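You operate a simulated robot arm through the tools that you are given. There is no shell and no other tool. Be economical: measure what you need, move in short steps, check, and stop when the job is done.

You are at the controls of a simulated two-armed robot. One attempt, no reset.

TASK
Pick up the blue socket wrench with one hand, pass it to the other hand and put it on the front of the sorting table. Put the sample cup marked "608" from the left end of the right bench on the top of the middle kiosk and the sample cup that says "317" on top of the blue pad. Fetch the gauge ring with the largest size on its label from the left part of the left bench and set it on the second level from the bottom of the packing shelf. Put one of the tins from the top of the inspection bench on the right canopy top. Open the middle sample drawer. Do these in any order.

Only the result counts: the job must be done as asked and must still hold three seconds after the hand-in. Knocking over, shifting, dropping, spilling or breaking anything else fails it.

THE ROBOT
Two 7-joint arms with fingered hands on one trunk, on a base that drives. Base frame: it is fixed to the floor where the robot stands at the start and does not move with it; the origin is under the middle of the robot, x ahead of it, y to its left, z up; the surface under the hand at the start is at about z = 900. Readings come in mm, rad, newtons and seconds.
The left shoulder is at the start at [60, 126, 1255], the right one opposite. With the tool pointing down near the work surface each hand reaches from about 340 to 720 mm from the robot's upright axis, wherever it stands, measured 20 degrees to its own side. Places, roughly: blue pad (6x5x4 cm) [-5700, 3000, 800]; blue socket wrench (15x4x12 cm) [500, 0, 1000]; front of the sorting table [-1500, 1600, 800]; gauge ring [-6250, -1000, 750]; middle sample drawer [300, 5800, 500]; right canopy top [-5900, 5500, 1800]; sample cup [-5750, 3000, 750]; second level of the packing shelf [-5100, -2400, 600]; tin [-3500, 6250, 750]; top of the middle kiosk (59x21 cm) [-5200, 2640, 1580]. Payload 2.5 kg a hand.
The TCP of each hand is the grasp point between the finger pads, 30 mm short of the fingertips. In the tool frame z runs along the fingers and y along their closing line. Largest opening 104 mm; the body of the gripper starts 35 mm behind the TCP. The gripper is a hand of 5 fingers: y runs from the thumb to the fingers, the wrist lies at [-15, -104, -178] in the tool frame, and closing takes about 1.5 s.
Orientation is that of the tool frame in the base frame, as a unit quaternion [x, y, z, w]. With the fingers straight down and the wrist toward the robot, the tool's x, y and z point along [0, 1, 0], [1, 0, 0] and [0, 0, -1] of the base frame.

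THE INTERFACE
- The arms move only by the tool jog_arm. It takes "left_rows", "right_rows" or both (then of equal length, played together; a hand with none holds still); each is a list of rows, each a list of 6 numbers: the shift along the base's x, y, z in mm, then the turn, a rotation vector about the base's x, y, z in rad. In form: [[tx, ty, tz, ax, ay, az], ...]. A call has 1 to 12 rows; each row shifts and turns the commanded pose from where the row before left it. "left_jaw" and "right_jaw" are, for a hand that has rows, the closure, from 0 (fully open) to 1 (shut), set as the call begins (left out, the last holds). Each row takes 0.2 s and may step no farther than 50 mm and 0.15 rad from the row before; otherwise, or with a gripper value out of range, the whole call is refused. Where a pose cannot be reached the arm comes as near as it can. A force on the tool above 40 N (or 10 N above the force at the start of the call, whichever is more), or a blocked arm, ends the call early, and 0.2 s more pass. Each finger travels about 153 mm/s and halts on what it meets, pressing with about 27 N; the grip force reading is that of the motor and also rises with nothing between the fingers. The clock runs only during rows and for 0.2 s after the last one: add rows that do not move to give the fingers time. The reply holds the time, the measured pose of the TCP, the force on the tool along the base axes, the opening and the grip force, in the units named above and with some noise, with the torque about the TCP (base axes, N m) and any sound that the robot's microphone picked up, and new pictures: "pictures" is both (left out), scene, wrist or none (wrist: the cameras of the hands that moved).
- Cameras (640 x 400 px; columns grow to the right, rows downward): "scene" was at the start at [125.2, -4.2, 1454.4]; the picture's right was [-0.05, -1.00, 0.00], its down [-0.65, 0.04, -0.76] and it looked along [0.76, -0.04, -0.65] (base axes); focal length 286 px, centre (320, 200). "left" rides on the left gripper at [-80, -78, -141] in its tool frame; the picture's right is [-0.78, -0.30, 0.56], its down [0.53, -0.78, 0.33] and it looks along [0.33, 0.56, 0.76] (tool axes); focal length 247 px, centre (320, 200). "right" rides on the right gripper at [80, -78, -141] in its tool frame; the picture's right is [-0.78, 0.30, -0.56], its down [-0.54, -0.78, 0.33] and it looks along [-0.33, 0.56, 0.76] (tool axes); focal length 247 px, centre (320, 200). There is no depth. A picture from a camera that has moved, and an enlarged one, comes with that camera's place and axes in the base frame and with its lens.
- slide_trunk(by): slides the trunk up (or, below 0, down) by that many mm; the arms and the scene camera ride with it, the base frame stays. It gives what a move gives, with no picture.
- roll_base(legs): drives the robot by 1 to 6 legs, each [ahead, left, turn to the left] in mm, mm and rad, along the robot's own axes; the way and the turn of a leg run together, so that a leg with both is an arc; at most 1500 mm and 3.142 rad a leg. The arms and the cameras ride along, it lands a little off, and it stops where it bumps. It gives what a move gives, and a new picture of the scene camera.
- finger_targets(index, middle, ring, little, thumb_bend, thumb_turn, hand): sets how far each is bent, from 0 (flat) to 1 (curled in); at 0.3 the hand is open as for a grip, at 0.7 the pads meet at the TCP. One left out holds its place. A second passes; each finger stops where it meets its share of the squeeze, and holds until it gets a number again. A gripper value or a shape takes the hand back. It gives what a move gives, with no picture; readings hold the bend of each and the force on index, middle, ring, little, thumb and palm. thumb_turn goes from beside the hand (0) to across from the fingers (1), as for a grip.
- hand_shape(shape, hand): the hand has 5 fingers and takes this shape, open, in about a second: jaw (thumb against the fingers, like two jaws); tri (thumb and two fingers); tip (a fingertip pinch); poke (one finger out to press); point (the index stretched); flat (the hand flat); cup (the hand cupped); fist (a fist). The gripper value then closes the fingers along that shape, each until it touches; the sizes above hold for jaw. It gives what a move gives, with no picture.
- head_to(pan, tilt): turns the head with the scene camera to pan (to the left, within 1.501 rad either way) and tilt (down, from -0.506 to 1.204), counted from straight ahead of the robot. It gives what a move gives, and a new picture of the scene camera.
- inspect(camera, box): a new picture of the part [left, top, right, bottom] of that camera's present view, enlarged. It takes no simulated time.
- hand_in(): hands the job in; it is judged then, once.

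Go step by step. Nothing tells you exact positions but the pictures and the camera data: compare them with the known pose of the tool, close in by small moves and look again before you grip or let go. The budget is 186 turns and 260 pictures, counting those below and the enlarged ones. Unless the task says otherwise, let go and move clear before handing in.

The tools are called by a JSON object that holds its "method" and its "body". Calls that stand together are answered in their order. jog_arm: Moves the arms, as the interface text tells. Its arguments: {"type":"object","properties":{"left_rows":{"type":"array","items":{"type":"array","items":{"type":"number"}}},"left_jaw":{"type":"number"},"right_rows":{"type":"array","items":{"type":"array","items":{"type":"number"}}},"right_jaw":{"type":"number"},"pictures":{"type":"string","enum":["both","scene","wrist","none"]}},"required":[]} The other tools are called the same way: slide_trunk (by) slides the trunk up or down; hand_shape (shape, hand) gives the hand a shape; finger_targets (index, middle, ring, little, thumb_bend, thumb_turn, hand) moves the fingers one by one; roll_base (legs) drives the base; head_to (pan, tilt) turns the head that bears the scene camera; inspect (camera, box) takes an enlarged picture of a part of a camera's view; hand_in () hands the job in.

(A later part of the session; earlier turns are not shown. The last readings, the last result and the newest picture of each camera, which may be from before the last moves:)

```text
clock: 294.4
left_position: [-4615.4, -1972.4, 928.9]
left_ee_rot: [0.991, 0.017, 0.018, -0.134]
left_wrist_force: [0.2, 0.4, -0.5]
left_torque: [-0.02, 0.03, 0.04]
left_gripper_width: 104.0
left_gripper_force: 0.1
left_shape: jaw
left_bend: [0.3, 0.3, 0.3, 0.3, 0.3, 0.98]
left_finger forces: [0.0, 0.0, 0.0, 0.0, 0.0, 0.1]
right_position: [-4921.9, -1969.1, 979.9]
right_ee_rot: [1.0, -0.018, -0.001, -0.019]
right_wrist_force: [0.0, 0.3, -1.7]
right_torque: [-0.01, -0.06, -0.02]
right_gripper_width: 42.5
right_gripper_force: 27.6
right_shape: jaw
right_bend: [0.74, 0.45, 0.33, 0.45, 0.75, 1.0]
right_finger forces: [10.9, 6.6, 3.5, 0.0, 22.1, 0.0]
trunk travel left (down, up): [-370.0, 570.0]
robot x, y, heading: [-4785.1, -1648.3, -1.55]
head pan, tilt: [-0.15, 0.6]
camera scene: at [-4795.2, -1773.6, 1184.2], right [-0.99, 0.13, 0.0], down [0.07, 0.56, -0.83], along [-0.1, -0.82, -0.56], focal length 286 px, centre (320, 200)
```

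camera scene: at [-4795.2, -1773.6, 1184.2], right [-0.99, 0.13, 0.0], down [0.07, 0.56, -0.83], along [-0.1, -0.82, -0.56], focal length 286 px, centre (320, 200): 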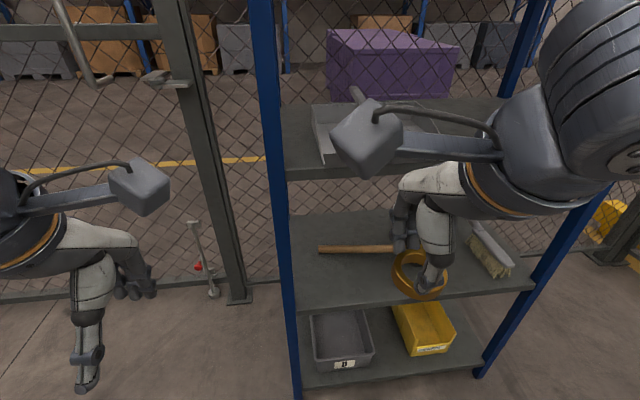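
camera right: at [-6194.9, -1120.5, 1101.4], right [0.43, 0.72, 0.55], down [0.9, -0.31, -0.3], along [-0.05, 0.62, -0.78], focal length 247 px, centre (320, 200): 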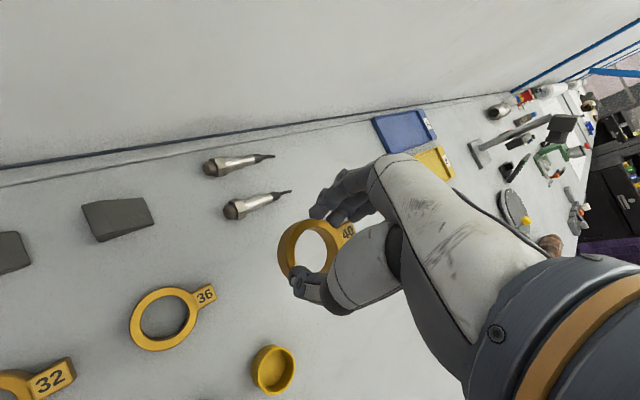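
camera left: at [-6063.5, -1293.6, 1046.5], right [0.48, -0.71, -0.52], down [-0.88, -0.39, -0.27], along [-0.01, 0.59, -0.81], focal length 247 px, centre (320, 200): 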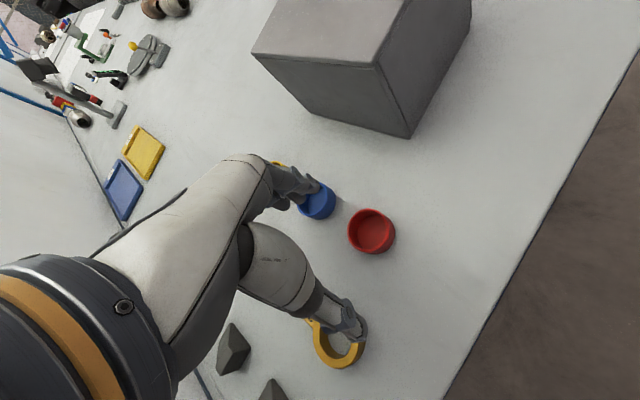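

The shelf front is at y≈-2235, level 2 at z≈533 and level 3 at z≈923. I'll lower the trunk and enter with the right hand between them.

{"method": "slide_trunk", "body": {"by": -300}}

{"method": "roll_base", "body": {"legs": [[170, 0, 0]]}}

{"method": "jog_arm", "body": {"right_rows": [[-10, -10, -20, 0, 0, 0], [-10, -25, -20, 0, 0, 0], [-10, -35, 0, 0, 0, 0], [-8, -35, 0, 0, 0, 0], [0, -35, 0, 0, 0, 0], [0, -30, 0, 0, 0, 0], [0, 0, 0, 0, 0, 0]]}}

```text
clock: 297.4
left_position: [-4614.8, -1972.6, 627.0]
left_ee_rot: [0.991, 0.017, 0.017, -0.133]
left_wrist_force: [0.3, -0.3, 0.2]
left_torque: [0.0, 0.0, 0.04]
left_gripper_width: 104.0
left_gripper_force: 0.1
left_shape: jaw
left_bend: [0.3, 0.3, 0.3, 0.3, 0.3, 0.98]
left_finger forces: [0.1, 0.1, 0.1, 0.0, 0.1, 0.0]
right_position: [-4920.9, -1968.8, 678.0]
right_ee_rot: [1.0, -0.019, 0.0, -0.018]
right_wrist_force: [-0.3, -0.1, -2.1]
right_torque: [-0.02, -0.05, 0.0]
right_gripper_width: 43.0
right_gripper_force: 27.1
right_shape: jaw
right_bend: [0.74, 0.45, 0.33, 0.45, 0.75, 1.0]
right_finger forces: [10.8, 6.5, 3.5, 0.1, 22.2, 0.0]
trunk travel left (down, up): [-70.0, 870.0]
robot x, y, heading: [-4785.3, -1645.8, -1.548]
head pan, tilt: [-0.15, 0.6]
```

```text
clock: 298.9
left_position: [-4613.0, -2143.7, 628.3]
left_ee_rot: [0.991, 0.014, 0.017, -0.132]
left_wrist_force: [0.2, 0.4, -0.9]
left_torque: [-0.02, -0.03, 0.01]
left_gripper_width: 103.7
left_gripper_force: 0.0
left_shape: jaw
left_bend: [0.3, 0.3, 0.3, 0.3, 0.3, 0.98]
left_finger forces: [0.0, 0.0, 0.0, 0.0, 0.0, 0.1]
right_position: [-4919.6, -2137.5, 679.7]
right_ee_rot: [1.0, -0.021, 0.0, -0.019]
right_wrist_force: [0.5, 1.0, -1.2]
right_torque: [-0.02, -0.02, -0.02]
right_gripper_width: 42.6
right_gripper_force: 27.0
right_shape: jaw
right_bend: [0.74, 0.45, 0.33, 0.45, 0.75, 1.0]
right_finger forces: [10.9, 6.5, 3.6, 0.0, 22.0, 0.0]
trunk travel left (down, up): [-70.0, 870.0]
robot x, y, heading: [-4780.8, -1814.5, -1.55]
head pan, tilt: [-0.15, 0.6]
camera scene: at [-4792.6, -1943.6, 884.2], right [-0.99, 0.13, 0.0], down [0.07, 0.56, -0.83], along [-0.11, -0.82, -0.56], focal length 286 px, centre (320, 200)
```

scene: 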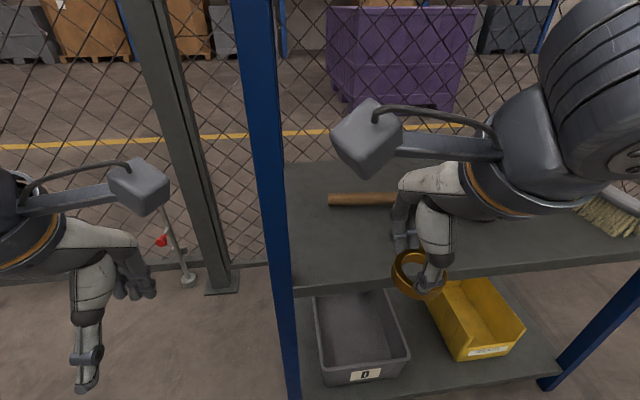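

```text
clock: 300.5
left_position: [-4614.6, -2144.1, 628.2]
left_ee_rot: [0.991, 0.014, 0.018, -0.133]
left_wrist_force: [0.1, 0.8, -0.1]
left_torque: [0.01, 0.0, 0.02]
left_gripper_width: 104.0
left_gripper_force: 0.1
left_shape: jaw
left_bend: [0.3, 0.3, 0.3, 0.3, 0.3, 0.98]
left_finger forces: [0.1, 0.0, 0.0, 0.0, 0.0, 0.1]
right_position: [-4958.2, -2308.6, 637.6]
right_ee_rot: [1.0, -0.021, 0.0, -0.019]
right_wrist_force: [0.2, -0.2, -1.2]
right_torque: [0.04, -0.03, 0.02]
right_gripper_width: 42.8
right_gripper_force: 27.1
right_shape: jaw
right_bend: [0.74, 0.45, 0.33, 0.45, 0.75, 1.0]
right_finger forces: [11.0, 6.6, 3.6, 0.0, 22.0, 0.0]
trunk travel left (down, up): [-70.0, 870.0]
robot x, y, heading: [-4781.8, -1814.0, -1.551]
head pan, tilt: [-0.15, 0.6]
camera scene: at [-4792.6, -1943.6, 884.2], right [-0.99, 0.13, 0.0], down [0.07, 0.56, -0.82], along [-0.11, -0.82, -0.57], focal length 286 px, centre (320, 200)
camera right: at [-4873.7, -2239.8, 780.7], right [-0.79, -0.28, 0.55], down [-0.5, 0.81, -0.3], along [-0.36, -0.51, -0.78], focal length 247 px, centre (320, 200)
```

scene: 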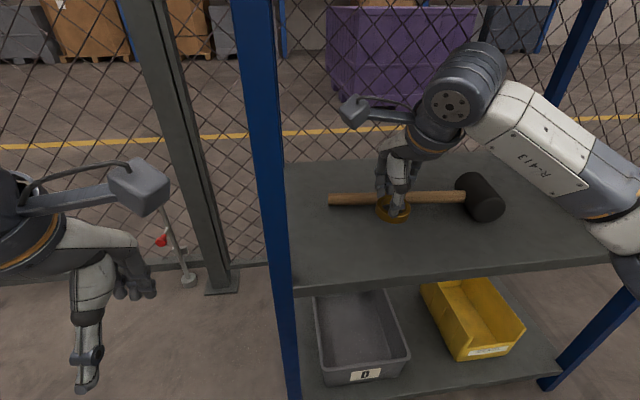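
right: 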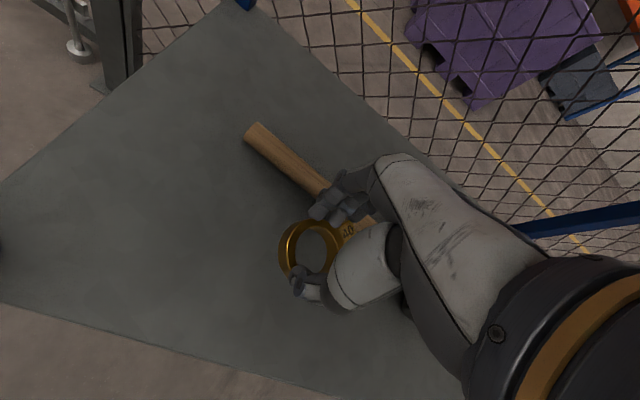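

The ring is over a clear part of level 2. I'll lower it to contact.

{"method": "jog_arm", "body": {"right_rows": [[0, 8, -12, 0, 0, 0], [0, 0, -12, 0, 0, 0], [0, 0, -10, 0, 0, 0], [0, 0, -6, 0, 0, 0], [0, 0, -5, 0, 0, 0], [0, 0, 0, 0, 0, 0]], "pictures": "none"}}

{"method": "inspect", "body": {"camera": "scene", "box": [320, 130, 480, 260]}}

```text
clock: 301.9
left_position: [-4613.4, -2142.0, 628.3]
left_ee_rot: [0.991, 0.014, 0.018, -0.132]
left_wrist_force: [0.7, 0.4, 0.0]
left_torque: [-0.05, -0.01, -0.05]
left_gripper_width: 104.0
left_gripper_force: 0.0
left_shape: jaw
left_bend: [0.3, 0.3, 0.3, 0.3, 0.3, 0.98]
left_finger forces: [0.0, 0.0, 0.1, 0.1, 0.1, 0.0]
right_position: [-4956.2, -2300.7, 594.3]
right_ee_rot: [1.0, -0.021, 0.0, -0.016]
right_wrist_force: [0.4, -0.4, 4.7]
right_torque: [0.14, -0.01, -0.02]
right_gripper_width: 42.7
right_gripper_force: 26.7
right_shape: jaw
right_bend: [0.74, 0.45, 0.33, 0.45, 0.75, 1.0]
right_finger forces: [11.0, 6.8, 3.7, 0.0, 21.8, 0.0]
trunk travel left (down, up): [-70.0, 870.0]
robot x, y, heading: [-4783.1, -1816.4, -1.551]
head pan, tilt: [-0.15, 0.6]
```

```text
3.08 times, centred on (400, 195) of scene
camera zoom: at [-4792.4, -1943.4, 884.3], right [-0.99, 0.13, 0.0], down [0.07, 0.56, -0.83], along [-0.11, -0.82, -0.56], focal length 880 px, centre (74, 215)
```

zoom: 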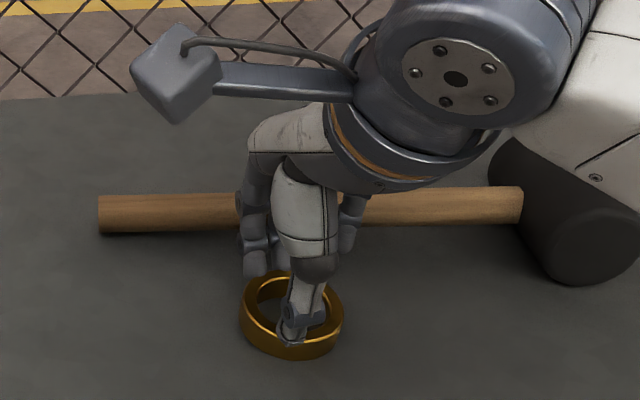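

The ring is touching the shelf. I'll open slowly.

{"method": "jog_arm", "body": {"right_rows": [[0, 0, 0, 0, 0, 0], [0, 0, 0, 0, 0, 0], [0, 0, 0, 0, 0, 0], [0, 0, 0, 0, 0, 0]], "right_jaw": 0.4, "pictures": "wrist"}}

{"method": "inspect", "body": {"camera": "scene", "box": [320, 130, 480, 260]}}

```text
clock: 302.9
left_position: [-4613.5, -2143.3, 629.5]
left_ee_rot: [0.991, 0.014, 0.018, -0.134]
left_wrist_force: [-0.6, 0.3, 0.0]
left_torque: [0.0, 0.01, -0.01]
left_gripper_width: 103.9
left_gripper_force: 0.0
left_shape: jaw
left_bend: [0.3, 0.3, 0.3, 0.3, 0.3, 0.98]
left_finger forces: [0.0, 0.0, 0.1, 0.0, 0.1, 0.1]
right_position: [-4956.7, -2300.5, 594.3]
right_ee_rot: [1.0, -0.02, 0.0, -0.018]
right_wrist_force: [-0.3, -1.1, 2.1]
right_torque: [0.07, 0.01, 0.01]
right_gripper_width: 60.6
right_gripper_force: 0.0
right_shape: jaw
right_bend: [0.29, 0.41, 0.37, 0.44, 0.66, 1.0]
right_finger forces: [0.1, 0.0, 0.0, 0.1, 2.0, 0.0]
trunk travel left (down, up): [-70.0, 870.0]
robot x, y, heading: [-4782.1, -1814.3, -1.551]
head pan, tilt: [-0.15, 0.6]
camera right: at [-4873.3, -2231.2, 736.6], right [-0.79, -0.28, 0.55], down [-0.5, 0.81, -0.3], along [-0.36, -0.51, -0.78], focal length 247 px, centre (320, 200)
```

right: 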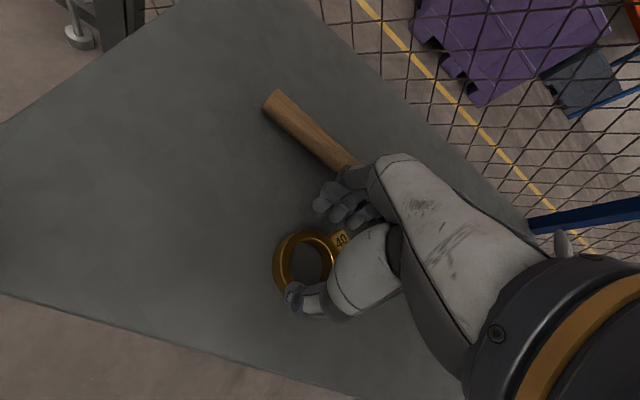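

```text
3.08 times, centred on (400, 195) of scene
camera zoom: at [-4792.5, -1943.5, 884.2], right [-0.99, 0.13, 0.0], down [0.07, 0.56, -0.83], along [-0.11, -0.82, -0.56], focal length 880 px, centre (74, 215)
```

zoom: 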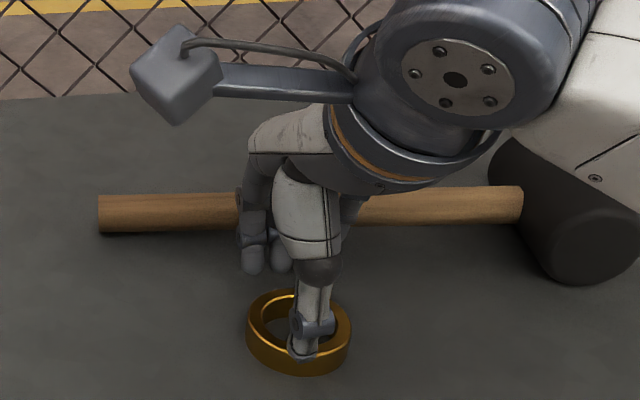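

The thumb is inside the ring, so I'll lift straight up before opening any further.

{"method": "jog_arm", "body": {"right_rows": [[0, -3, 8, 0, 0, 0], [0, -2, 12, 0, 0, 0], [0, 0, 20, 0, 0, 0], [0, 0, 25, 0, 0, 0], [0, 0, 0, 0, 0, 0]], "pictures": "none"}}

{"method": "inspect", "body": {"camera": "scene", "box": [280, 130, 500, 300]}}

```text
clock: 304.1
left_position: [-4613.5, -2144.0, 629.0]
left_ee_rot: [0.991, 0.014, 0.018, -0.134]
left_wrist_force: [-0.4, 0.5, 0.4]
left_torque: [-0.03, -0.02, -0.01]
left_gripper_width: 103.7
left_gripper_force: 0.1
left_shape: jaw
left_bend: [0.3, 0.3, 0.3, 0.3, 0.3, 0.98]
left_finger forces: [0.0, 0.0, 0.0, 0.0, 0.0, 0.0]
right_position: [-4957.0, -2304.8, 659.9]
right_ee_rot: [1.0, -0.021, -0.001, -0.018]
right_wrist_force: [1.2, -0.7, 0.7]
right_torque: [-0.04, -0.02, 0.06]
right_gripper_width: 62.3
right_gripper_force: 0.1
right_shape: jaw
right_bend: [0.29, 0.41, 0.37, 0.44, 0.65, 1.0]
right_finger forces: [0.1, 0.1, 0.1, 0.0, 0.0, 0.1]
trunk travel left (down, up): [-70.0, 870.0]
robot x, y, heading: [-4780.7, -1818.4, -1.556]
head pan, tilt: [-0.15, 0.6]
```

```text
2.35 times, centred on (390, 215) of scene
camera zoom: at [-4792.6, -1943.6, 884.2], right [-0.99, 0.13, 0.0], down [0.07, 0.56, -0.83], along [-0.11, -0.82, -0.56], focal length 673 px, centre (155, 165)
```

zoom: 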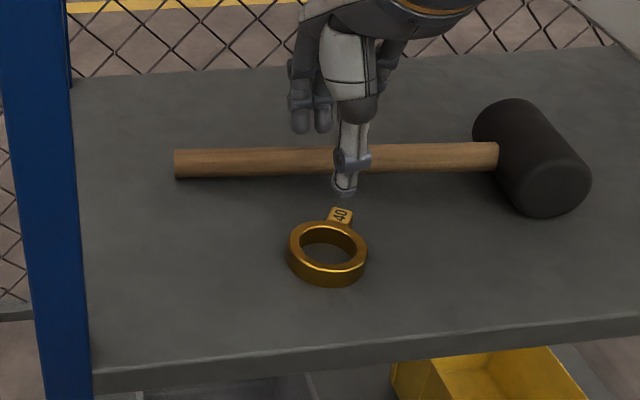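

Ring 40 is on level 2. I'll withdraw the hand and back out.

{"method": "jog_arm", "body": {"right_rows": [[0, 35, 0, 0, 0, 0], [0, 40, 0, 0, 0, 0], [0, 40, 0, 0, 0, 0], [0, 40, 0, 0, 0, 0], [0, 20, 0, 0, 0, 0], [0, 0, 0, 0, 0, 0]], "right_jaw": 0, "pictures": "none"}}

{"method": "roll_base", "body": {"legs": [[-230, 0, 0]]}}

{"method": "slide_trunk", "body": {"by": 400}}

```text
clock: 305.5
left_position: [-4612.9, -2143.8, 628.8]
left_ee_rot: [0.991, 0.014, 0.018, -0.133]
left_wrist_force: [-0.1, -0.8, 0.7]
left_torque: [0.03, 0.02, -0.01]
left_gripper_width: 103.8
left_gripper_force: 0.0
left_shape: jaw
left_bend: [0.3, 0.3, 0.3, 0.3, 0.3, 0.98]
left_finger forces: [0.0, 0.1, 0.1, 0.0, 0.0, 0.0]
right_position: [-4957.9, -2130.8, 658.3]
right_ee_rot: [1.0, -0.022, -0.001, -0.019]
right_wrist_force: [0.2, -0.5, 0.4]
right_torque: [0.02, -0.02, -0.02]
right_gripper_width: 103.6
right_gripper_force: 0.2
right_shape: jaw
right_bend: [0.3, 0.3, 0.3, 0.3, 0.3, 0.98]
right_finger forces: [0.0, 0.0, 0.0, 0.1, 0.0, 0.0]
trunk travel left (down, up): [-70.0, 870.0]
robot x, y, heading: [-4779.0, -1816.5, -1.555]
head pan, tilt: [-0.15, 0.6]
```

```text
clock: 307.2
left_position: [-4618.3, -1917.5, 627.1]
left_ee_rot: [0.991, 0.012, 0.018, -0.133]
left_wrist_force: [0.4, -0.6, 0.3]
left_torque: [0.01, -0.04, 0.01]
left_gripper_width: 104.0
left_gripper_force: 0.0
left_shape: jaw
left_bend: [0.3, 0.3, 0.3, 0.3, 0.3, 0.98]
left_finger forces: [0.0, 0.0, 0.0, 0.1, 0.0, 0.0]
right_position: [-4963.3, -1901.7, 657.4]
right_ee_rot: [1.0, -0.025, -0.001, -0.018]
right_wrist_force: [0.3, 1.2, 0.6]
right_torque: [-0.01, -0.03, -0.01]
right_gripper_width: 103.7
right_gripper_force: 0.0
right_shape: jaw
right_bend: [0.3, 0.3, 0.3, 0.3, 0.3, 0.98]
right_finger forces: [0.0, 0.0, 0.1, 0.0, 0.0, 0.0]
trunk travel left (down, up): [-70.0, 870.0]
robot x, y, heading: [-4785.5, -1588.7, -1.557]
head pan, tilt: [-0.15, 0.6]
camera scene: at [-4796.6, -1717.2, 884.2], right [-0.99, 0.14, 0.0], down [0.08, 0.56, -0.83], along [-0.11, -0.82, -0.56], focal length 286 px, centre (320, 200)
```

scene: 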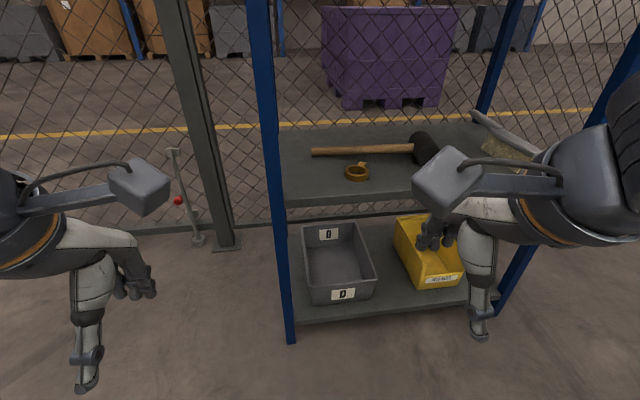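

```text
clock: 311.0
left_position: [-4618.1, -1918.0, 1028.3]
left_ee_rot: [0.991, 0.011, 0.018, -0.133]
left_wrist_force: [-1.0, 0.2, -0.1]
left_torque: [0.0, 0.0, -0.02]
left_gripper_width: 103.6
left_gripper_force: 0.0
left_shape: jaw
left_bend: [0.3, 0.3, 0.3, 0.3, 0.3, 0.98]
left_finger forces: [0.0, 0.1, 0.0, 0.0, 0.0, 0.0]
right_position: [-4962.8, -1903.7, 1057.7]
right_ee_rot: [1.0, -0.025, 0.0, -0.018]
right_wrist_force: [0.1, -0.5, -0.4]
right_torque: [-0.01, 0.0, -0.02]
right_gripper_width: 103.6
right_gripper_force: 0.0
right_shape: jaw
right_bend: [0.3, 0.3, 0.3, 0.3, 0.3, 0.98]
right_finger forces: [0.1, 0.0, 0.1, 0.0, 0.0, 0.1]
trunk travel left (down, up): [-470.0, 470.0]
robot x, y, heading: [-4785.7, -1590.0, -1.558]
head pan, tilt: [-0.15, 0.6]
```

The ring is still in place. Now I'll go to the right bench: turn north and drive up the lane.

{"method": "roll_base", "body": {"legs": [[0, 0, 3.128]]}}

{"method": "roll_base", "body": {"legs": [[1500, 0, 0], [0, -180, 0], [1400, 0, 0]]}}

{"method": "head_to", "body": {"pan": 0.2, "tilt": 0.2}}

```text
clock: 318.7
left_position: [-4944.4, -1257.9, 1027.4]
left_ee_rot: [0.001, 0.991, -0.133, -0.019]
left_wrist_force: [0.0, -0.3, 0.2]
left_torque: [-0.02, -0.04, 0.02]
left_gripper_width: 103.9
left_gripper_force: 0.0
left_shape: jaw
left_bend: [0.3, 0.3, 0.3, 0.3, 0.3, 0.98]
left_finger forces: [0.0, 0.1, 0.0, 0.0, 0.1, 0.0]
right_position: [-4601.6, -1281.6, 1058.2]
right_ee_rot: [0.036, 0.999, -0.018, 0.001]
right_wrist_force: [0.5, -0.2, 0.0]
right_torque: [-0.03, -0.01, -0.01]
right_gripper_width: 103.7
right_gripper_force: 0.0
right_shape: jaw
right_bend: [0.3, 0.3, 0.3, 0.3, 0.3, 0.98]
right_finger forces: [0.1, 0.1, 0.0, 0.0, 0.1, 0.1]
trunk travel left (down, up): [-470.0, 470.0]
robot x, y, heading: [-4784.5, -1591.0, 1.559]
head pan, tilt: [-0.15, 0.6]
camera scene: at [-4770.1, -1462.5, 1284.2], right [0.99, -0.16, 0.0], down [-0.09, -0.56, -0.83], along [0.13, 0.81, -0.56], focal length 286 px, centre (320, 200)
```

scene: 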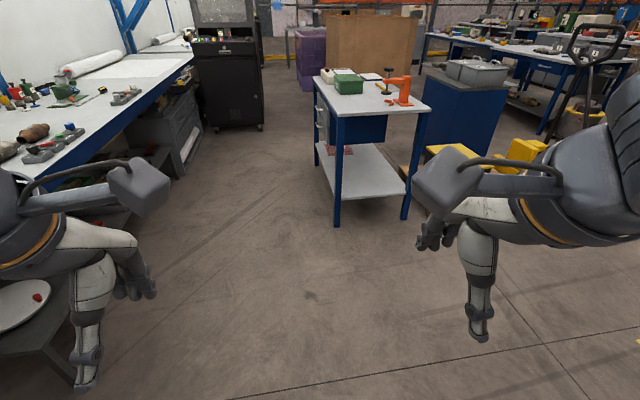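

```text
clock: 328.5
left_position: [-4750.4, 327.1, 1028.1]
left_ee_rot: [0.002, 0.991, -0.134, -0.02]
left_wrist_force: [-1.1, -0.4, -0.5]
left_torque: [0.0, -0.01, 0.0]
left_gripper_width: 104.0
left_gripper_force: 0.1
left_shape: jaw
left_bend: [0.3, 0.3, 0.3, 0.3, 0.3, 0.98]
left_finger forces: [0.0, 0.0, 0.0, 0.0, 0.0, 0.0]
right_position: [-4405.1, 303.0, 1057.2]
right_ee_rot: [0.037, 0.999, -0.019, 0.0]
right_wrist_force: [-0.1, -0.3, -0.2]
right_torque: [0.0, -0.01, -0.02]
right_gripper_width: 104.0
right_gripper_force: 0.1
right_shape: jaw
right_bend: [0.3, 0.3, 0.3, 0.3, 0.3, 0.98]
right_finger forces: [0.0, 0.0, 0.0, 0.0, 0.1, 0.0]
trunk travel left (down, up): [-470.0, 470.0]
robot x, y, heading: [-4592.2, -7.6, 1.559]
head pan, tilt: [-0.15, 0.6]
stopped in leg 3: the robot was blocked; the commanded pose is now the measured one
camera scene: at [-4575.5, 121.8, 1284.2], right [0.99, -0.16, 0.0], down [-0.09, -0.56, -0.83], along [0.14, 0.81, -0.56], focal length 286 px, centre (320, 200)
```

scene: 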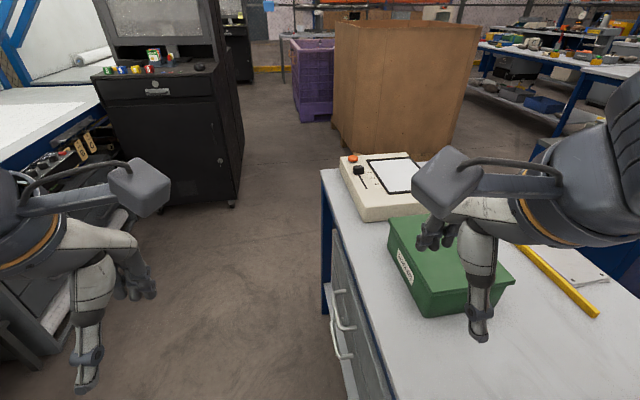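

```text
clock: 329.3
left_position: [-4750.9, 327.6, 1026.5]
left_ee_rot: [0.002, 0.991, -0.134, -0.02]
left_wrist_force: [1.7, -0.1, 1.1]
left_torque: [0.01, 0.0, 0.02]
left_gripper_width: 103.7
left_gripper_force: 0.0
left_shape: jaw
left_bend: [0.3, 0.3, 0.3, 0.3, 0.3, 0.98]
left_finger forces: [0.0, 0.0, 0.0, 0.0, 0.1, 0.1]
right_position: [-4405.5, 303.1, 1057.7]
right_ee_rot: [0.037, 0.999, -0.019, 0.0]
right_wrist_force: [0.0, 0.1, 0.1]
right_torque: [0.03, 0.0, -0.02]
right_gripper_width: 103.9
right_gripper_force: 0.0
right_shape: jaw
right_bend: [0.3, 0.3, 0.3, 0.3, 0.3, 0.98]
right_finger forces: [0.0, 0.0, 0.0, 0.0, 0.1, 0.0]
trunk travel left (down, up): [-470.0, 470.0]
robot x, y, heading: [-4591.2, -5.7, 1.558]
head pan, tilt: [0.201, 0.201]
camera scene: at [-4607.2, 126.5, 1320.9], right [0.98, 0.18, 0.0], down [0.04, -0.2, -0.98], along [-0.18, 0.96, -0.2], focal length 286 px, centre (320, 200)
```

scene: 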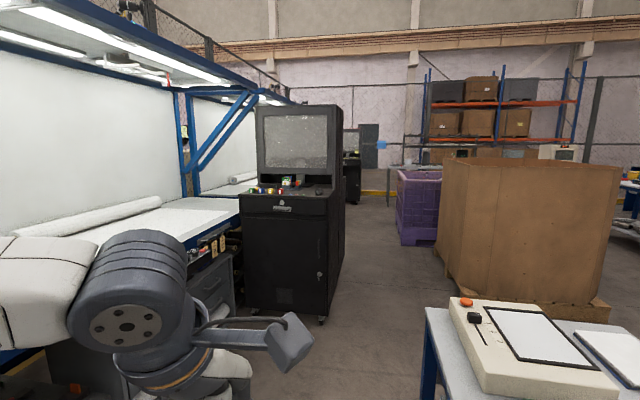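

The middle table edge is close on the right. I'll strafe left, pass it, and then continue north past the kiosks.

{"method": "roll_base", "body": {"legs": [[-30, 0, 0], [0, 270, 0], [1420, 0, 0]]}}

{"method": "roll_base", "body": {"legs": [[0, -330, 0], [1450, 0, 0], [800, 0, 0]]}}

{"method": "head_to", "body": {"pan": 1.2, "tilt": 0.4}}

```text
clock: 338.4
left_position: [-4987.3, 1741.3, 1027.1]
left_ee_rot: [0.003, 0.991, -0.134, -0.021]
left_wrist_force: [0.1, 0.9, 0.0]
left_torque: [0.0, 0.02, 0.01]
left_gripper_width: 103.8
left_gripper_force: 0.0
left_shape: jaw
left_bend: [0.3, 0.3, 0.3, 0.3, 0.3, 0.98]
left_finger forces: [0.0, 0.1, 0.0, 0.0, 0.0, 0.0]
right_position: [-4644.2, 1717.8, 1057.8]
right_ee_rot: [0.038, 0.999, -0.019, 0.001]
right_wrist_force: [0.8, 0.4, 0.5]
right_torque: [-0.02, -0.01, 0.02]
right_gripper_width: 103.7
right_gripper_force: 0.0
right_shape: jaw
right_bend: [0.3, 0.3, 0.3, 0.3, 0.3, 0.98]
right_finger forces: [0.0, 0.0, 0.1, 0.0, 0.0, 0.1]
trunk travel left (down, up): [-470.0, 470.0]
robot x, y, heading: [-4826.7, 1407.0, 1.559]
head pan, tilt: [0.201, 0.201]
camera scene: at [-4844.9, 1540.5, 1320.9], right [0.98, 0.18, 0.0], down [0.04, -0.2, -0.98], along [-0.18, 0.96, -0.2], focal length 286 px, centre (320, 200)
```

scene: 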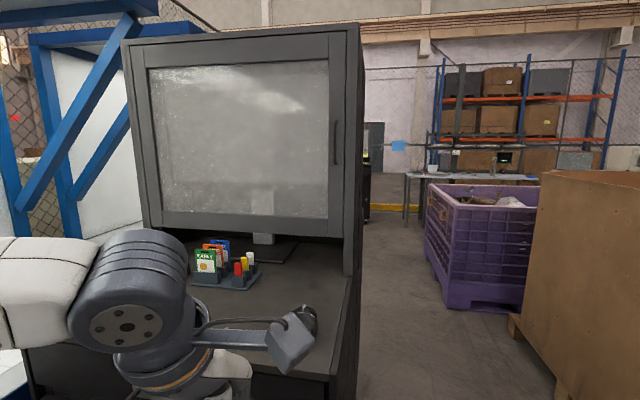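

```text
clock: 344.2
left_position: [-4630.4, 2443.3, 1040.9]
left_ee_rot: [-0.009, 0.992, -0.12, -0.023]
left_wrist_force: [0.6, 0.2, -0.5]
left_torque: [0.0, 0.01, 0.03]
left_gripper_width: 104.0
left_gripper_force: 0.1
left_shape: jaw
left_bend: [0.3, 0.3, 0.3, 0.3, 0.3, 0.98]
left_finger forces: [0.0, 0.0, 0.0, 0.0, 0.0, 0.0]
right_position: [-4285.4, 2420.0, 1063.6]
right_ee_rot: [0.031, 0.999, -0.008, -0.007]
right_wrist_force: [-0.4, -0.4, -0.2]
right_torque: [0.01, 0.01, -0.06]
right_gripper_width: 103.9
right_gripper_force: 0.1
right_shape: jaw
right_bend: [0.3, 0.3, 0.3, 0.3, 0.3, 0.98]
right_finger forces: [0.1, 0.0, 0.0, 0.0, 0.0, 0.0]
trunk travel left (down, up): [-470.0, 470.0]
robot x, y, heading: [-4481.7, 2127.2, 1.565]
head pan, tilt: [0.201, 0.201]
stopped in leg 2: the robot was blocked; the commanded pose is now the measured one
camera scene: at [-4480.6, 2235.2, 1324.7], right [0.98, 0.19, -0.01], down [0.02, -0.17, -0.98], along [-0.19, 0.97, -0.18], focal length 286 px, centre (320, 200)
```

scene: 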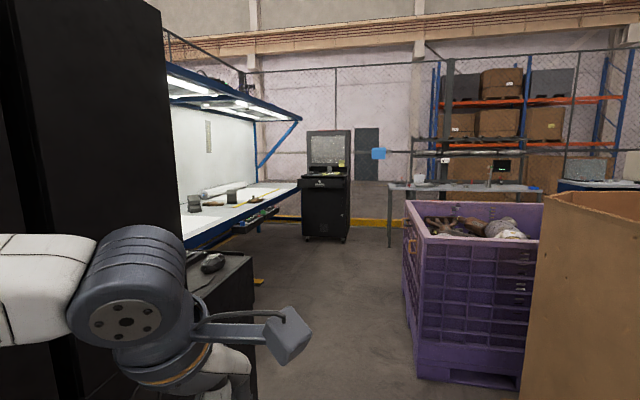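

```text
clock: 345.5
left_position: [-4631.1, 2443.6, 1041.0]
left_ee_rot: [-0.008, 0.993, -0.119, -0.024]
left_wrist_force: [0.2, 0.0, 0.5]
left_torque: [-0.01, 0.02, -0.04]
left_gripper_width: 103.8
left_gripper_force: 0.1
left_shape: jaw
left_bend: [0.3, 0.3, 0.3, 0.3, 0.3, 0.98]
left_finger forces: [0.0, 0.1, 0.0, 0.1, 0.1, 0.1]
right_position: [-4285.0, 2419.9, 1061.5]
right_ee_rot: [0.033, 0.999, -0.007, -0.008]
right_wrist_force: [-0.3, 0.2, 0.0]
right_torque: [0.01, -0.01, 0.01]
right_gripper_width: 103.9
right_gripper_force: 0.1
right_shape: jaw
right_bend: [0.3, 0.3, 0.3, 0.3, 0.3, 0.98]
right_finger forces: [0.0, 0.1, 0.0, 0.1, 0.1, 0.0]
trunk travel left (down, up): [-470.0, 470.0]
robot x, y, heading: [-4478.0, 2129.6, 1.567]
head pan, tilt: [1.201, 0.4]
camera scene: at [-4549.1, 2177.4, 1305.0], right [0.37, 0.93, 0.02], down [0.35, -0.12, -0.93], along [-0.86, 0.35, -0.37], focal length 286 px, centre (320, 200)
```

scene: 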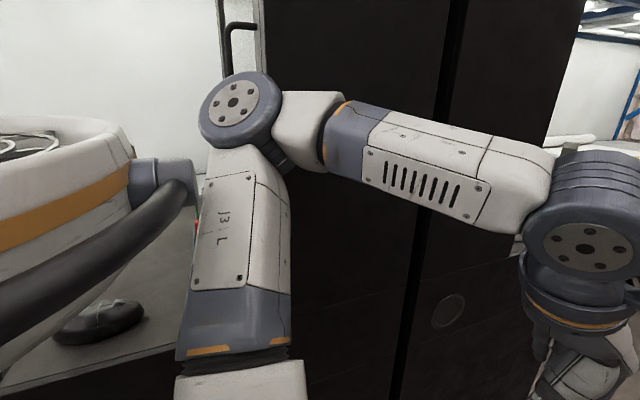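

The left elbow touches the kiosk side. I'll back off and shift right a little, then extend both arms forward so the elbows tuck in.

{"method": "roll_base", "body": {"legs": [[-80, -50, 0]]}}

{"method": "jog_arm", "body": {"left_rows": [[8, 30, 20, 0.08, 0, 0], [8, 35, 20, 0.08, 0, 0], [8, 35, 10, 0.08, 0, 0], [8, 35, 0, 0, 0, 0], [8, 35, 0, 0, 0, 0], [0, 0, 0, 0, 0, 0]], "right_rows": [[-8, 30, 20, 0, 0, 0], [-8, 35, 20, 0, 0, 0], [-8, 35, 10, 0, 0, 0], [-8, 35, 0, 0, 0, 0], [-8, 35, 0, 0, 0, 0], [0, 0, 0, 0, 0, 0]], "pictures": "scene"}}

```text
clock: 346.6
left_position: [-4593.0, 2380.7, 1028.9]
left_ee_rot: [-0.005, 0.991, -0.132, -0.015]
left_wrist_force: [0.5, 0.5, 0.1]
left_torque: [0.02, -0.01, -0.03]
left_gripper_width: 104.0
left_gripper_force: 0.0
left_shape: jaw
left_bend: [0.3, 0.3, 0.3, 0.3, 0.3, 0.98]
left_finger forces: [0.1, 0.0, 0.0, 0.0, 0.0, 0.1]
right_position: [-4247.3, 2358.2, 1058.5]
right_ee_rot: [0.034, 0.999, -0.018, 0.001]
right_wrist_force: [-0.1, -1.0, 0.1]
right_torque: [0.0, 0.01, -0.02]
right_gripper_width: 103.7
right_gripper_force: 0.0
right_shape: jaw
right_bend: [0.3, 0.3, 0.3, 0.3, 0.3, 0.98]
right_finger forces: [0.0, 0.0, 0.0, 0.1, 0.0, 0.0]
trunk travel left (down, up): [-470.0, 470.0]
robot x, y, heading: [-4429.8, 2047.6, 1.565]
head pan, tilt: [1.201, 0.4]
camera scene: at [-4516.5, 2123.0, 1302.4], right [0.37, 0.93, 0.0], down [0.36, -0.14, -0.92], along [-0.86, 0.34, -0.39], focal length 286 px, centre (320, 200)
```

scene: 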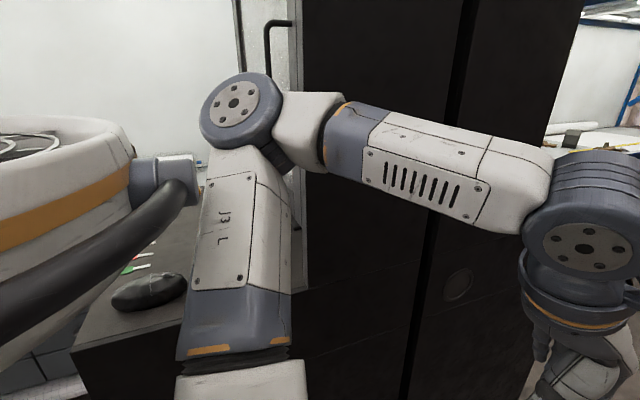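

```text
clock: 348.0
left_position: [-4554.3, 2550.4, 1076.0]
left_ee_rot: [-0.006, 1.0, -0.012, -0.015]
left_wrist_force: [-0.1, 0.3, -0.2]
left_torque: [-0.02, 0.04, 0.0]
left_gripper_width: 103.9
left_gripper_force: 0.1
left_shape: jaw
left_bend: [0.3, 0.3, 0.3, 0.3, 0.3, 0.98]
left_finger forces: [0.1, 0.0, 0.0, 0.0, 0.1, 0.0]
right_position: [-4287.0, 2527.0, 1106.5]
right_ee_rot: [0.034, 0.999, -0.018, 0.001]
right_wrist_force: [-1.6, 0.6, -0.9]
right_torque: [-0.03, -0.02, -0.02]
right_gripper_width: 103.5
right_gripper_force: 0.1
right_shape: jaw
right_bend: [0.3, 0.3, 0.3, 0.3, 0.3, 0.98]
right_finger forces: [0.2, 0.0, 0.0, 0.0, 0.0, 0.1]
trunk travel left (down, up): [-470.0, 470.0]
robot x, y, heading: [-4437.7, 2050.4, 1.558]
head pan, tilt: [1.201, 0.4]
camera scene: at [-4516.6, 2123.2, 1302.4], right [0.37, 0.93, 0.0], down [0.36, -0.14, -0.92], along [-0.86, 0.34, -0.39], focal length 286 px, centre (320, 200)
```

scene: 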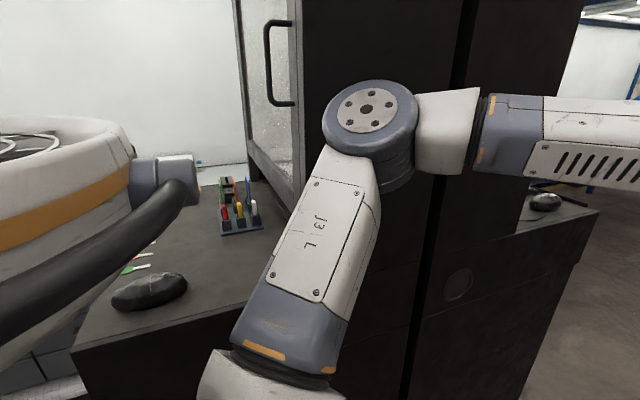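

The elbows are tucked in. I'll continue north.

{"method": "roll_base", "body": {"legs": [[1450, 0, 0]]}}

{"method": "head_to", "body": {"pan": 1.45, "tilt": 0.3}}

```text
clock: 355.3
left_position: [-4511.3, 4022.7, 1075.5]
left_ee_rot: [0.004, 1.0, -0.013, -0.015]
left_wrist_force: [-0.6, -1.1, 0.1]
left_torque: [-0.01, 0.01, 0.0]
left_gripper_width: 103.6
left_gripper_force: 0.1
left_shape: jaw
left_bend: [0.3, 0.3, 0.3, 0.3, 0.3, 0.98]
left_finger forces: [0.0, 0.0, 0.1, 0.1, 0.0, 0.0]
right_position: [-4246.6, 3993.9, 1105.9]
right_ee_rot: [0.046, 0.999, -0.018, 0.0]
right_wrist_force: [0.3, 0.1, -0.5]
right_torque: [0.01, 0.02, -0.03]
right_gripper_width: 103.8
right_gripper_force: 0.1
right_shape: jaw
right_bend: [0.3, 0.3, 0.3, 0.3, 0.3, 0.98]
right_finger forces: [0.1, 0.0, 0.0, 0.0, 0.0, 0.1]
trunk travel left (down, up): [-470.0, 470.0]
robot x, y, heading: [-4402.0, 3521.4, 1.541]
head pan, tilt: [1.201, 0.4]
camera scene: at [-4483.6, 3595.3, 1302.4], right [0.39, 0.92, 0.0], down [0.36, -0.15, -0.92], along [-0.85, 0.36, -0.39], focal length 286 px, centre (320, 200)
```

scene: 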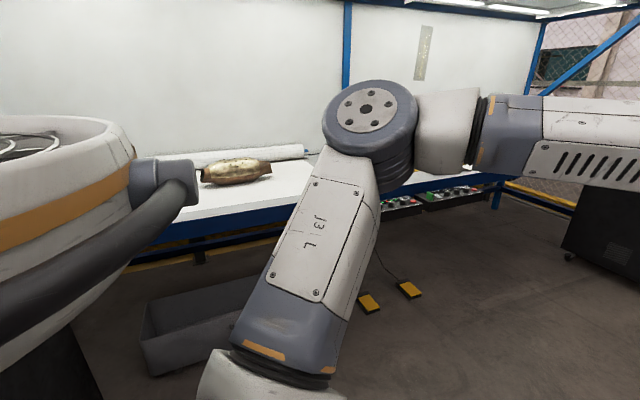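

```text
clock: 356.1
left_position: [-4511.5, 4022.7, 1077.0]
left_ee_rot: [0.005, 1.0, -0.013, -0.015]
left_wrist_force: [0.3, 0.2, 0.4]
left_torque: [-0.01, -0.03, -0.01]
left_gripper_width: 103.8
left_gripper_force: 0.0
left_shape: jaw
left_bend: [0.3, 0.3, 0.3, 0.3, 0.3, 0.98]
left_finger forces: [0.0, 0.0, 0.1, 0.0, 0.0, 0.0]
right_position: [-4245.6, 3994.4, 1105.2]
right_ee_rot: [0.045, 0.999, -0.019, 0.0]
right_wrist_force: [0.2, -0.1, -0.2]
right_torque: [0.01, 0.0, -0.01]
right_gripper_width: 103.7
right_gripper_force: 0.0
right_shape: jaw
right_bend: [0.3, 0.3, 0.3, 0.3, 0.3, 0.98]
right_finger forces: [0.0, 0.0, 0.0, 0.2, 0.1, 0.1]
trunk travel left (down, up): [-470.0, 470.0]
robot x, y, heading: [-4401.3, 3521.2, 1.535]
head pan, tilt: [1.45, 0.3]
camera scene: at [-4490.6, 3573.2, 1311.6], right [0.15, 0.99, 0.0], down [0.29, -0.05, -0.96], along [-0.94, 0.15, -0.3], focal length 286 px, centre (320, 200)
```

scene: 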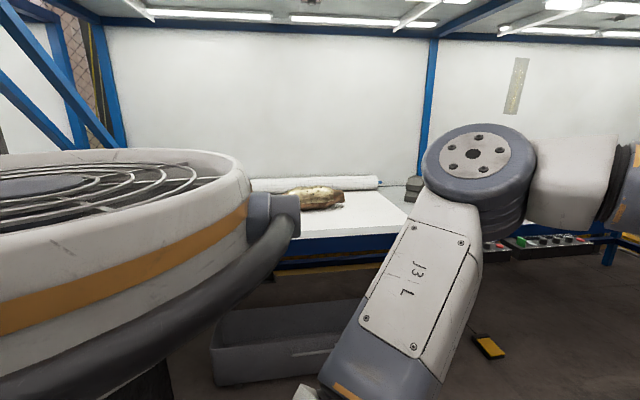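

{"method": "roll_base", "body": {"legs": [[0, 0, 1.6]]}}

{"method": "head_to", "body": {"pan": 0.25, "tilt": 0.4}}

```text
clock: 360.3
left_position: [-4903.6, 3402.1, 1076.4]
left_ee_rot: [0.708, -0.706, 0.019, 0.001]
left_wrist_force: [-0.6, 0.9, -0.2]
left_torque: [0.01, 0.0, 0.0]
left_gripper_width: 103.7
left_gripper_force: 0.1
left_shape: jaw
left_bend: [0.3, 0.3, 0.3, 0.3, 0.3, 0.98]
left_finger forces: [0.0, 0.1, 0.0, 0.0, 0.0, 0.1]
right_position: [-4876.5, 3667.2, 1107.1]
right_ee_rot: [-0.679, 0.734, -0.013, 0.013]
right_wrist_force: [-0.5, -0.4, -0.6]
right_torque: [-0.01, 0.01, -0.03]
right_gripper_width: 104.1
right_gripper_force: 0.1
right_shape: jaw
right_bend: [0.3, 0.3, 0.3, 0.3, 0.3, 0.98]
right_finger forces: [0.0, 0.0, 0.0, 0.0, 0.0, 0.0]
trunk travel left (down, up): [-470.0, 470.0]
robot x, y, heading: [-4399.1, 3522.0, 3.124]
head pan, tilt: [1.45, 0.3]
camera scene: at [-4452.7, 3427.3, 1311.7], right [-0.99, 0.14, 0.0], down [0.04, 0.29, -0.96], along [-0.13, -0.95, -0.3], focal length 286 px, centre (320, 200)
```

scene: 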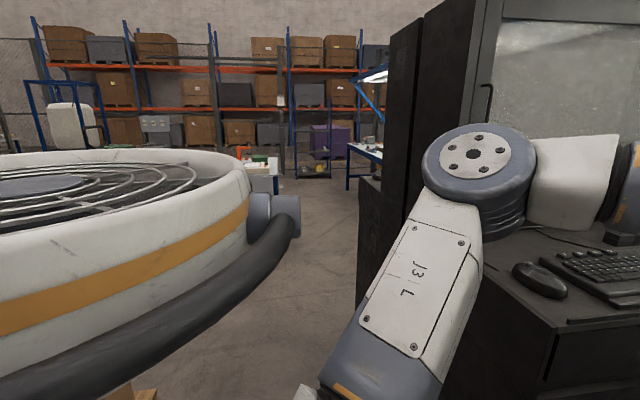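

```text
clock: 361.7
left_position: [-4904.0, 3400.8, 1076.8]
left_ee_rot: [0.708, -0.706, 0.02, 0.001]
left_wrist_force: [0.0, -0.8, -0.4]
left_torque: [0.02, 0.04, -0.01]
left_gripper_width: 103.8
left_gripper_force: 0.0
left_shape: jaw
left_bend: [0.3, 0.3, 0.3, 0.3, 0.3, 0.98]
left_finger forces: [0.1, 0.1, 0.0, 0.0, 0.0, 0.0]
right_position: [-4876.9, 3667.5, 1106.9]
right_ee_rot: [-0.678, 0.735, -0.013, 0.013]
right_wrist_force: [0.1, -0.7, -0.6]
right_torque: [-0.02, 0.01, 0.01]
right_gripper_width: 103.9
right_gripper_force: 0.0
right_shape: jaw
right_bend: [0.3, 0.3, 0.3, 0.3, 0.3, 0.98]
right_finger forces: [0.1, 0.1, 0.0, 0.0, 0.0, 0.0]
trunk travel left (down, up): [-470.0, 470.0]
robot x, y, heading: [-4400.4, 3516.2, 3.125]
head pan, tilt: [0.25, 0.4]
camera scene: at [-4529.8, 3498.6, 1302.4], right [-0.23, 0.97, 0.0], down [0.38, 0.09, -0.92], along [-0.9, -0.21, -0.39], focal length 286 px, centre (320, 200)
```

scene: 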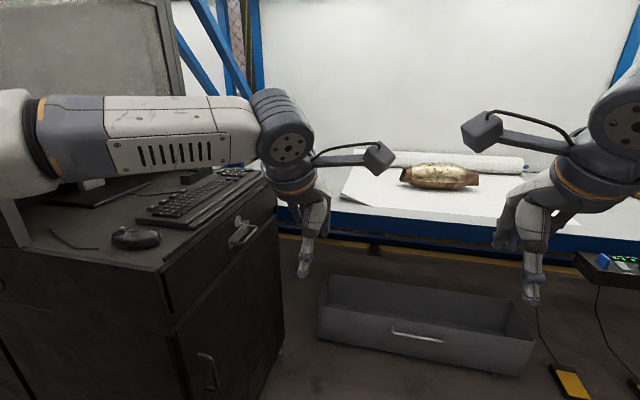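

The north kiosk's desk side ends near y≈3060, and the right bench is ahead. I'll move closer and look toward the bench's left end.

{"method": "roll_base", "body": {"legs": [[0, -180, 0], [430, 0, 0]]}}

{"method": "head_to", "body": {"pan": 0.6, "tilt": 0.5}}

```text
clock: 365.5
left_position: [-5334.2, 3591.4, 1077.5]
left_ee_rot: [0.708, -0.706, 0.019, 0.001]
left_wrist_force: [0.4, 0.0, 0.4]
left_torque: [0.0, -0.02, 0.03]
left_gripper_width: 103.9
left_gripper_force: 0.1
left_shape: jaw
left_bend: [0.3, 0.3, 0.3, 0.3, 0.3, 0.98]
left_finger forces: [0.1, 0.1, 0.1, 0.0, 0.0, 0.0]
right_position: [-5307.4, 3857.5, 1105.1]
right_ee_rot: [-0.677, 0.735, -0.013, 0.014]
right_wrist_force: [0.0, -0.4, 0.1]
right_torque: [0.0, 0.02, -0.01]
right_gripper_width: 104.0
right_gripper_force: 0.1
right_shape: jaw
right_bend: [0.3, 0.3, 0.3, 0.3, 0.3, 0.98]
right_finger forces: [0.0, 0.1, 0.0, 0.1, 0.0, 0.0]
trunk travel left (down, up): [-470.0, 470.0]
robot x, y, heading: [-4831.4, 3702.8, 3.117]
head pan, tilt: [0.25, 0.4]
camera scene: at [-4960.5, 3687.7, 1302.4], right [-0.22, 0.97, 0.0], down [0.38, 0.09, -0.92], along [-0.9, -0.21, -0.39], focal length 286 px, centre (320, 200)
```

scene: 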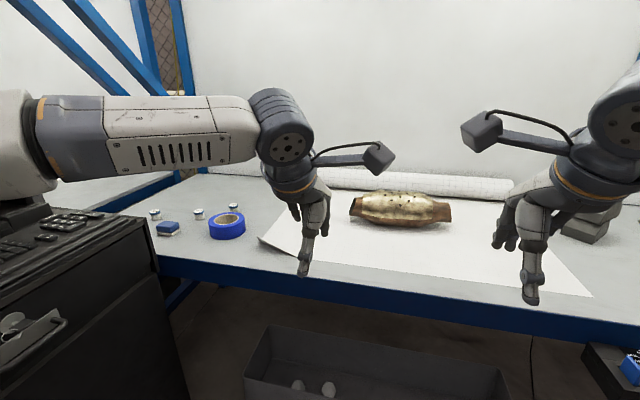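

```text
clock: 366.3
left_position: [-5335.1, 3590.6, 1076.7]
left_ee_rot: [0.708, -0.706, 0.019, 0.002]
left_wrist_force: [-0.5, 0.7, 0.8]
left_torque: [0.0, -0.02, -0.01]
left_gripper_width: 103.9
left_gripper_force: 0.0
left_shape: jaw
left_bend: [0.3, 0.3, 0.3, 0.3, 0.3, 0.98]
left_finger forces: [0.0, 0.0, 0.1, 0.1, 0.1, 0.0]
right_position: [-5307.0, 3857.4, 1107.0]
right_ee_rot: [-0.677, 0.736, -0.013, 0.013]
right_wrist_force: [-0.3, 0.3, 0.6]
right_torque: [0.02, 0.01, 0.02]
right_gripper_width: 103.9
right_gripper_force: 0.1
right_shape: jaw
right_bend: [0.3, 0.3, 0.3, 0.3, 0.3, 0.98]
right_finger forces: [0.0, 0.1, 0.1, 0.0, 0.1, 0.0]
trunk travel left (down, up): [-470.0, 470.0]
robot x, y, heading: [-4829.7, 3709.0, 3.121]
head pan, tilt: [0.6, 0.499]
camera scene: at [-4946.3, 3658.9, 1293.3], right [-0.55, 0.84, 0.0], down [0.4, 0.26, -0.88], along [-0.74, -0.48, -0.48], focal length 286 px, centre (320, 200)
```

scene: 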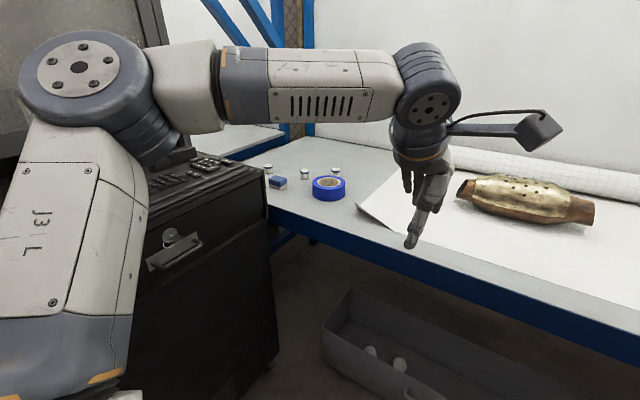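

Three small cups, the blue pad and a tape roll are visible. I'll zoom in on the labels.

{"method": "inspect", "body": {"camera": "scene", "box": [250, 150, 360, 215]}}

```text
5.82 times, centred on (305, 182) of scene
camera zoom: at [-4946.3, 3658.9, 1293.3], right [-0.55, 0.84, 0.0], down [0.4, 0.26, -0.88], along [-0.74, -0.48, -0.48], focal length 1665 px, centre (407, 302)
```

zoom: 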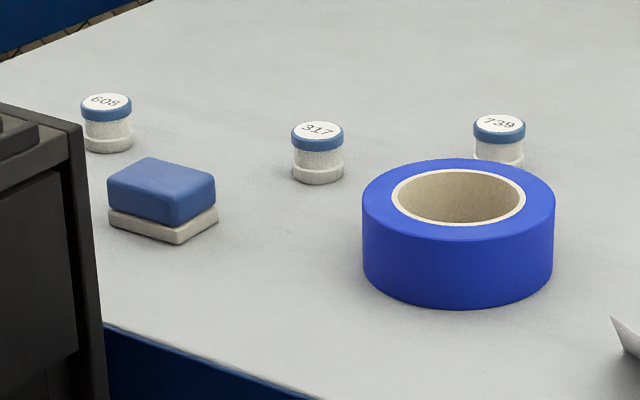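

608, 317 and 739 are readable. Estimates are 608 at (-5769, 2866), 317 at (-5808, 3026) and the pad at (-5695, 2979). I'll turn south-west and move into the corner so the right hand can reach.

{"method": "roll_base", "body": {"legs": [[0, 0, 0.85], [490, -90, 0]]}}

{"method": "head_to", "body": {"pan": -0.1, "tilt": 0.6}}

```text
clock: 371.5
left_position: [-5483.0, 2958.0, 1076.5]
left_ee_rot: [0.934, -0.357, 0.018, -0.006]
left_wrist_force: [0.5, 0.6, -0.2]
left_torque: [0.0, 0.03, 0.0]
left_gripper_width: 103.6
left_gripper_force: 0.0
left_shape: jaw
left_bend: [0.3, 0.3, 0.3, 0.3, 0.3, 0.98]
left_finger forces: [0.0, 0.0, 0.0, 0.0, 0.0, 0.0]
right_position: [-5663.2, 3156.3, 1106.6]
right_ee_rot: [0.918, -0.395, 0.006, -0.018]
right_wrist_force: [0.8, 0.1, 0.9]
right_torque: [-0.02, 0.0, 0.0]
right_gripper_width: 103.9
right_gripper_force: 0.0
right_shape: jaw
right_bend: [0.3, 0.3, 0.3, 0.3, 0.3, 0.98]
right_finger forces: [0.0, 0.1, 0.0, 0.1, 0.0, 0.1]
trunk travel left (down, up): [-470.0, 470.0]
robot x, y, heading: [-5234.0, 3410.1, -2.324]
head pan, tilt: [0.6, 0.499]
camera scene: at [-5272.8, 3291.9, 1293.2], right [-0.99, 0.15, 0.0], down [0.07, 0.47, -0.88], along [-0.13, -0.87, -0.48], focal length 286 px, centre (320, 200)
```

scene: 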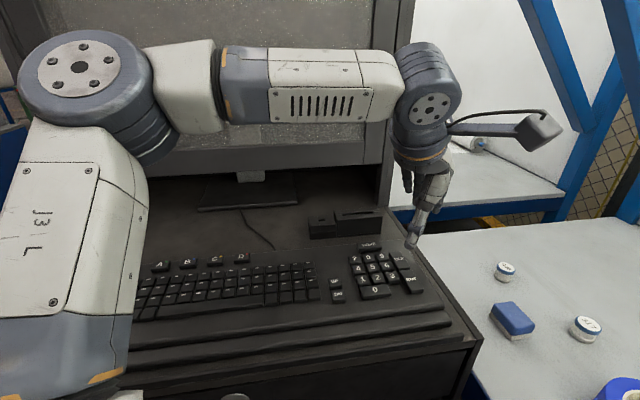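

```text
clock: 372.5
left_position: [-5482.1, 2959.6, 1076.5]
left_ee_rot: [0.934, -0.357, 0.019, -0.007]
left_wrist_force: [-0.2, 0.9, 0.9]
left_torque: [0.0, 0.01, 0.02]
left_gripper_width: 103.9
left_gripper_force: 0.1
left_shape: jaw
left_bend: [0.3, 0.3, 0.3, 0.3, 0.3, 0.98]
left_finger forces: [0.0, 0.0, 0.0, 0.0, 0.1, 0.1]
right_position: [-5661.7, 3156.9, 1107.2]
right_ee_rot: [0.918, -0.395, 0.006, -0.017]
right_wrist_force: [-0.2, -0.2, 0.5]
right_torque: [0.0, 0.0, 0.01]
right_gripper_width: 103.6
right_gripper_force: 0.0
right_shape: jaw
right_bend: [0.3, 0.3, 0.3, 0.3, 0.3, 0.98]
right_finger forces: [0.0, 0.1, 0.1, 0.0, 0.0, 0.1]
trunk travel left (down, up): [-470.0, 470.0]
robot x, y, heading: [-5234.4, 3412.0, -2.321]
head pan, tilt: [-0.099, 0.6]
camera scene: at [-5325.2, 3323.9, 1284.2], right [-0.66, 0.75, 0.0], down [0.43, 0.37, -0.83], along [-0.62, -0.54, -0.56], focal length 286 px, centre (320, 200)
```

scene: 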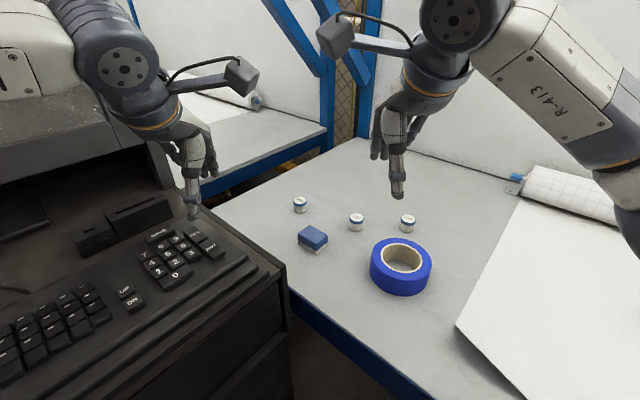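

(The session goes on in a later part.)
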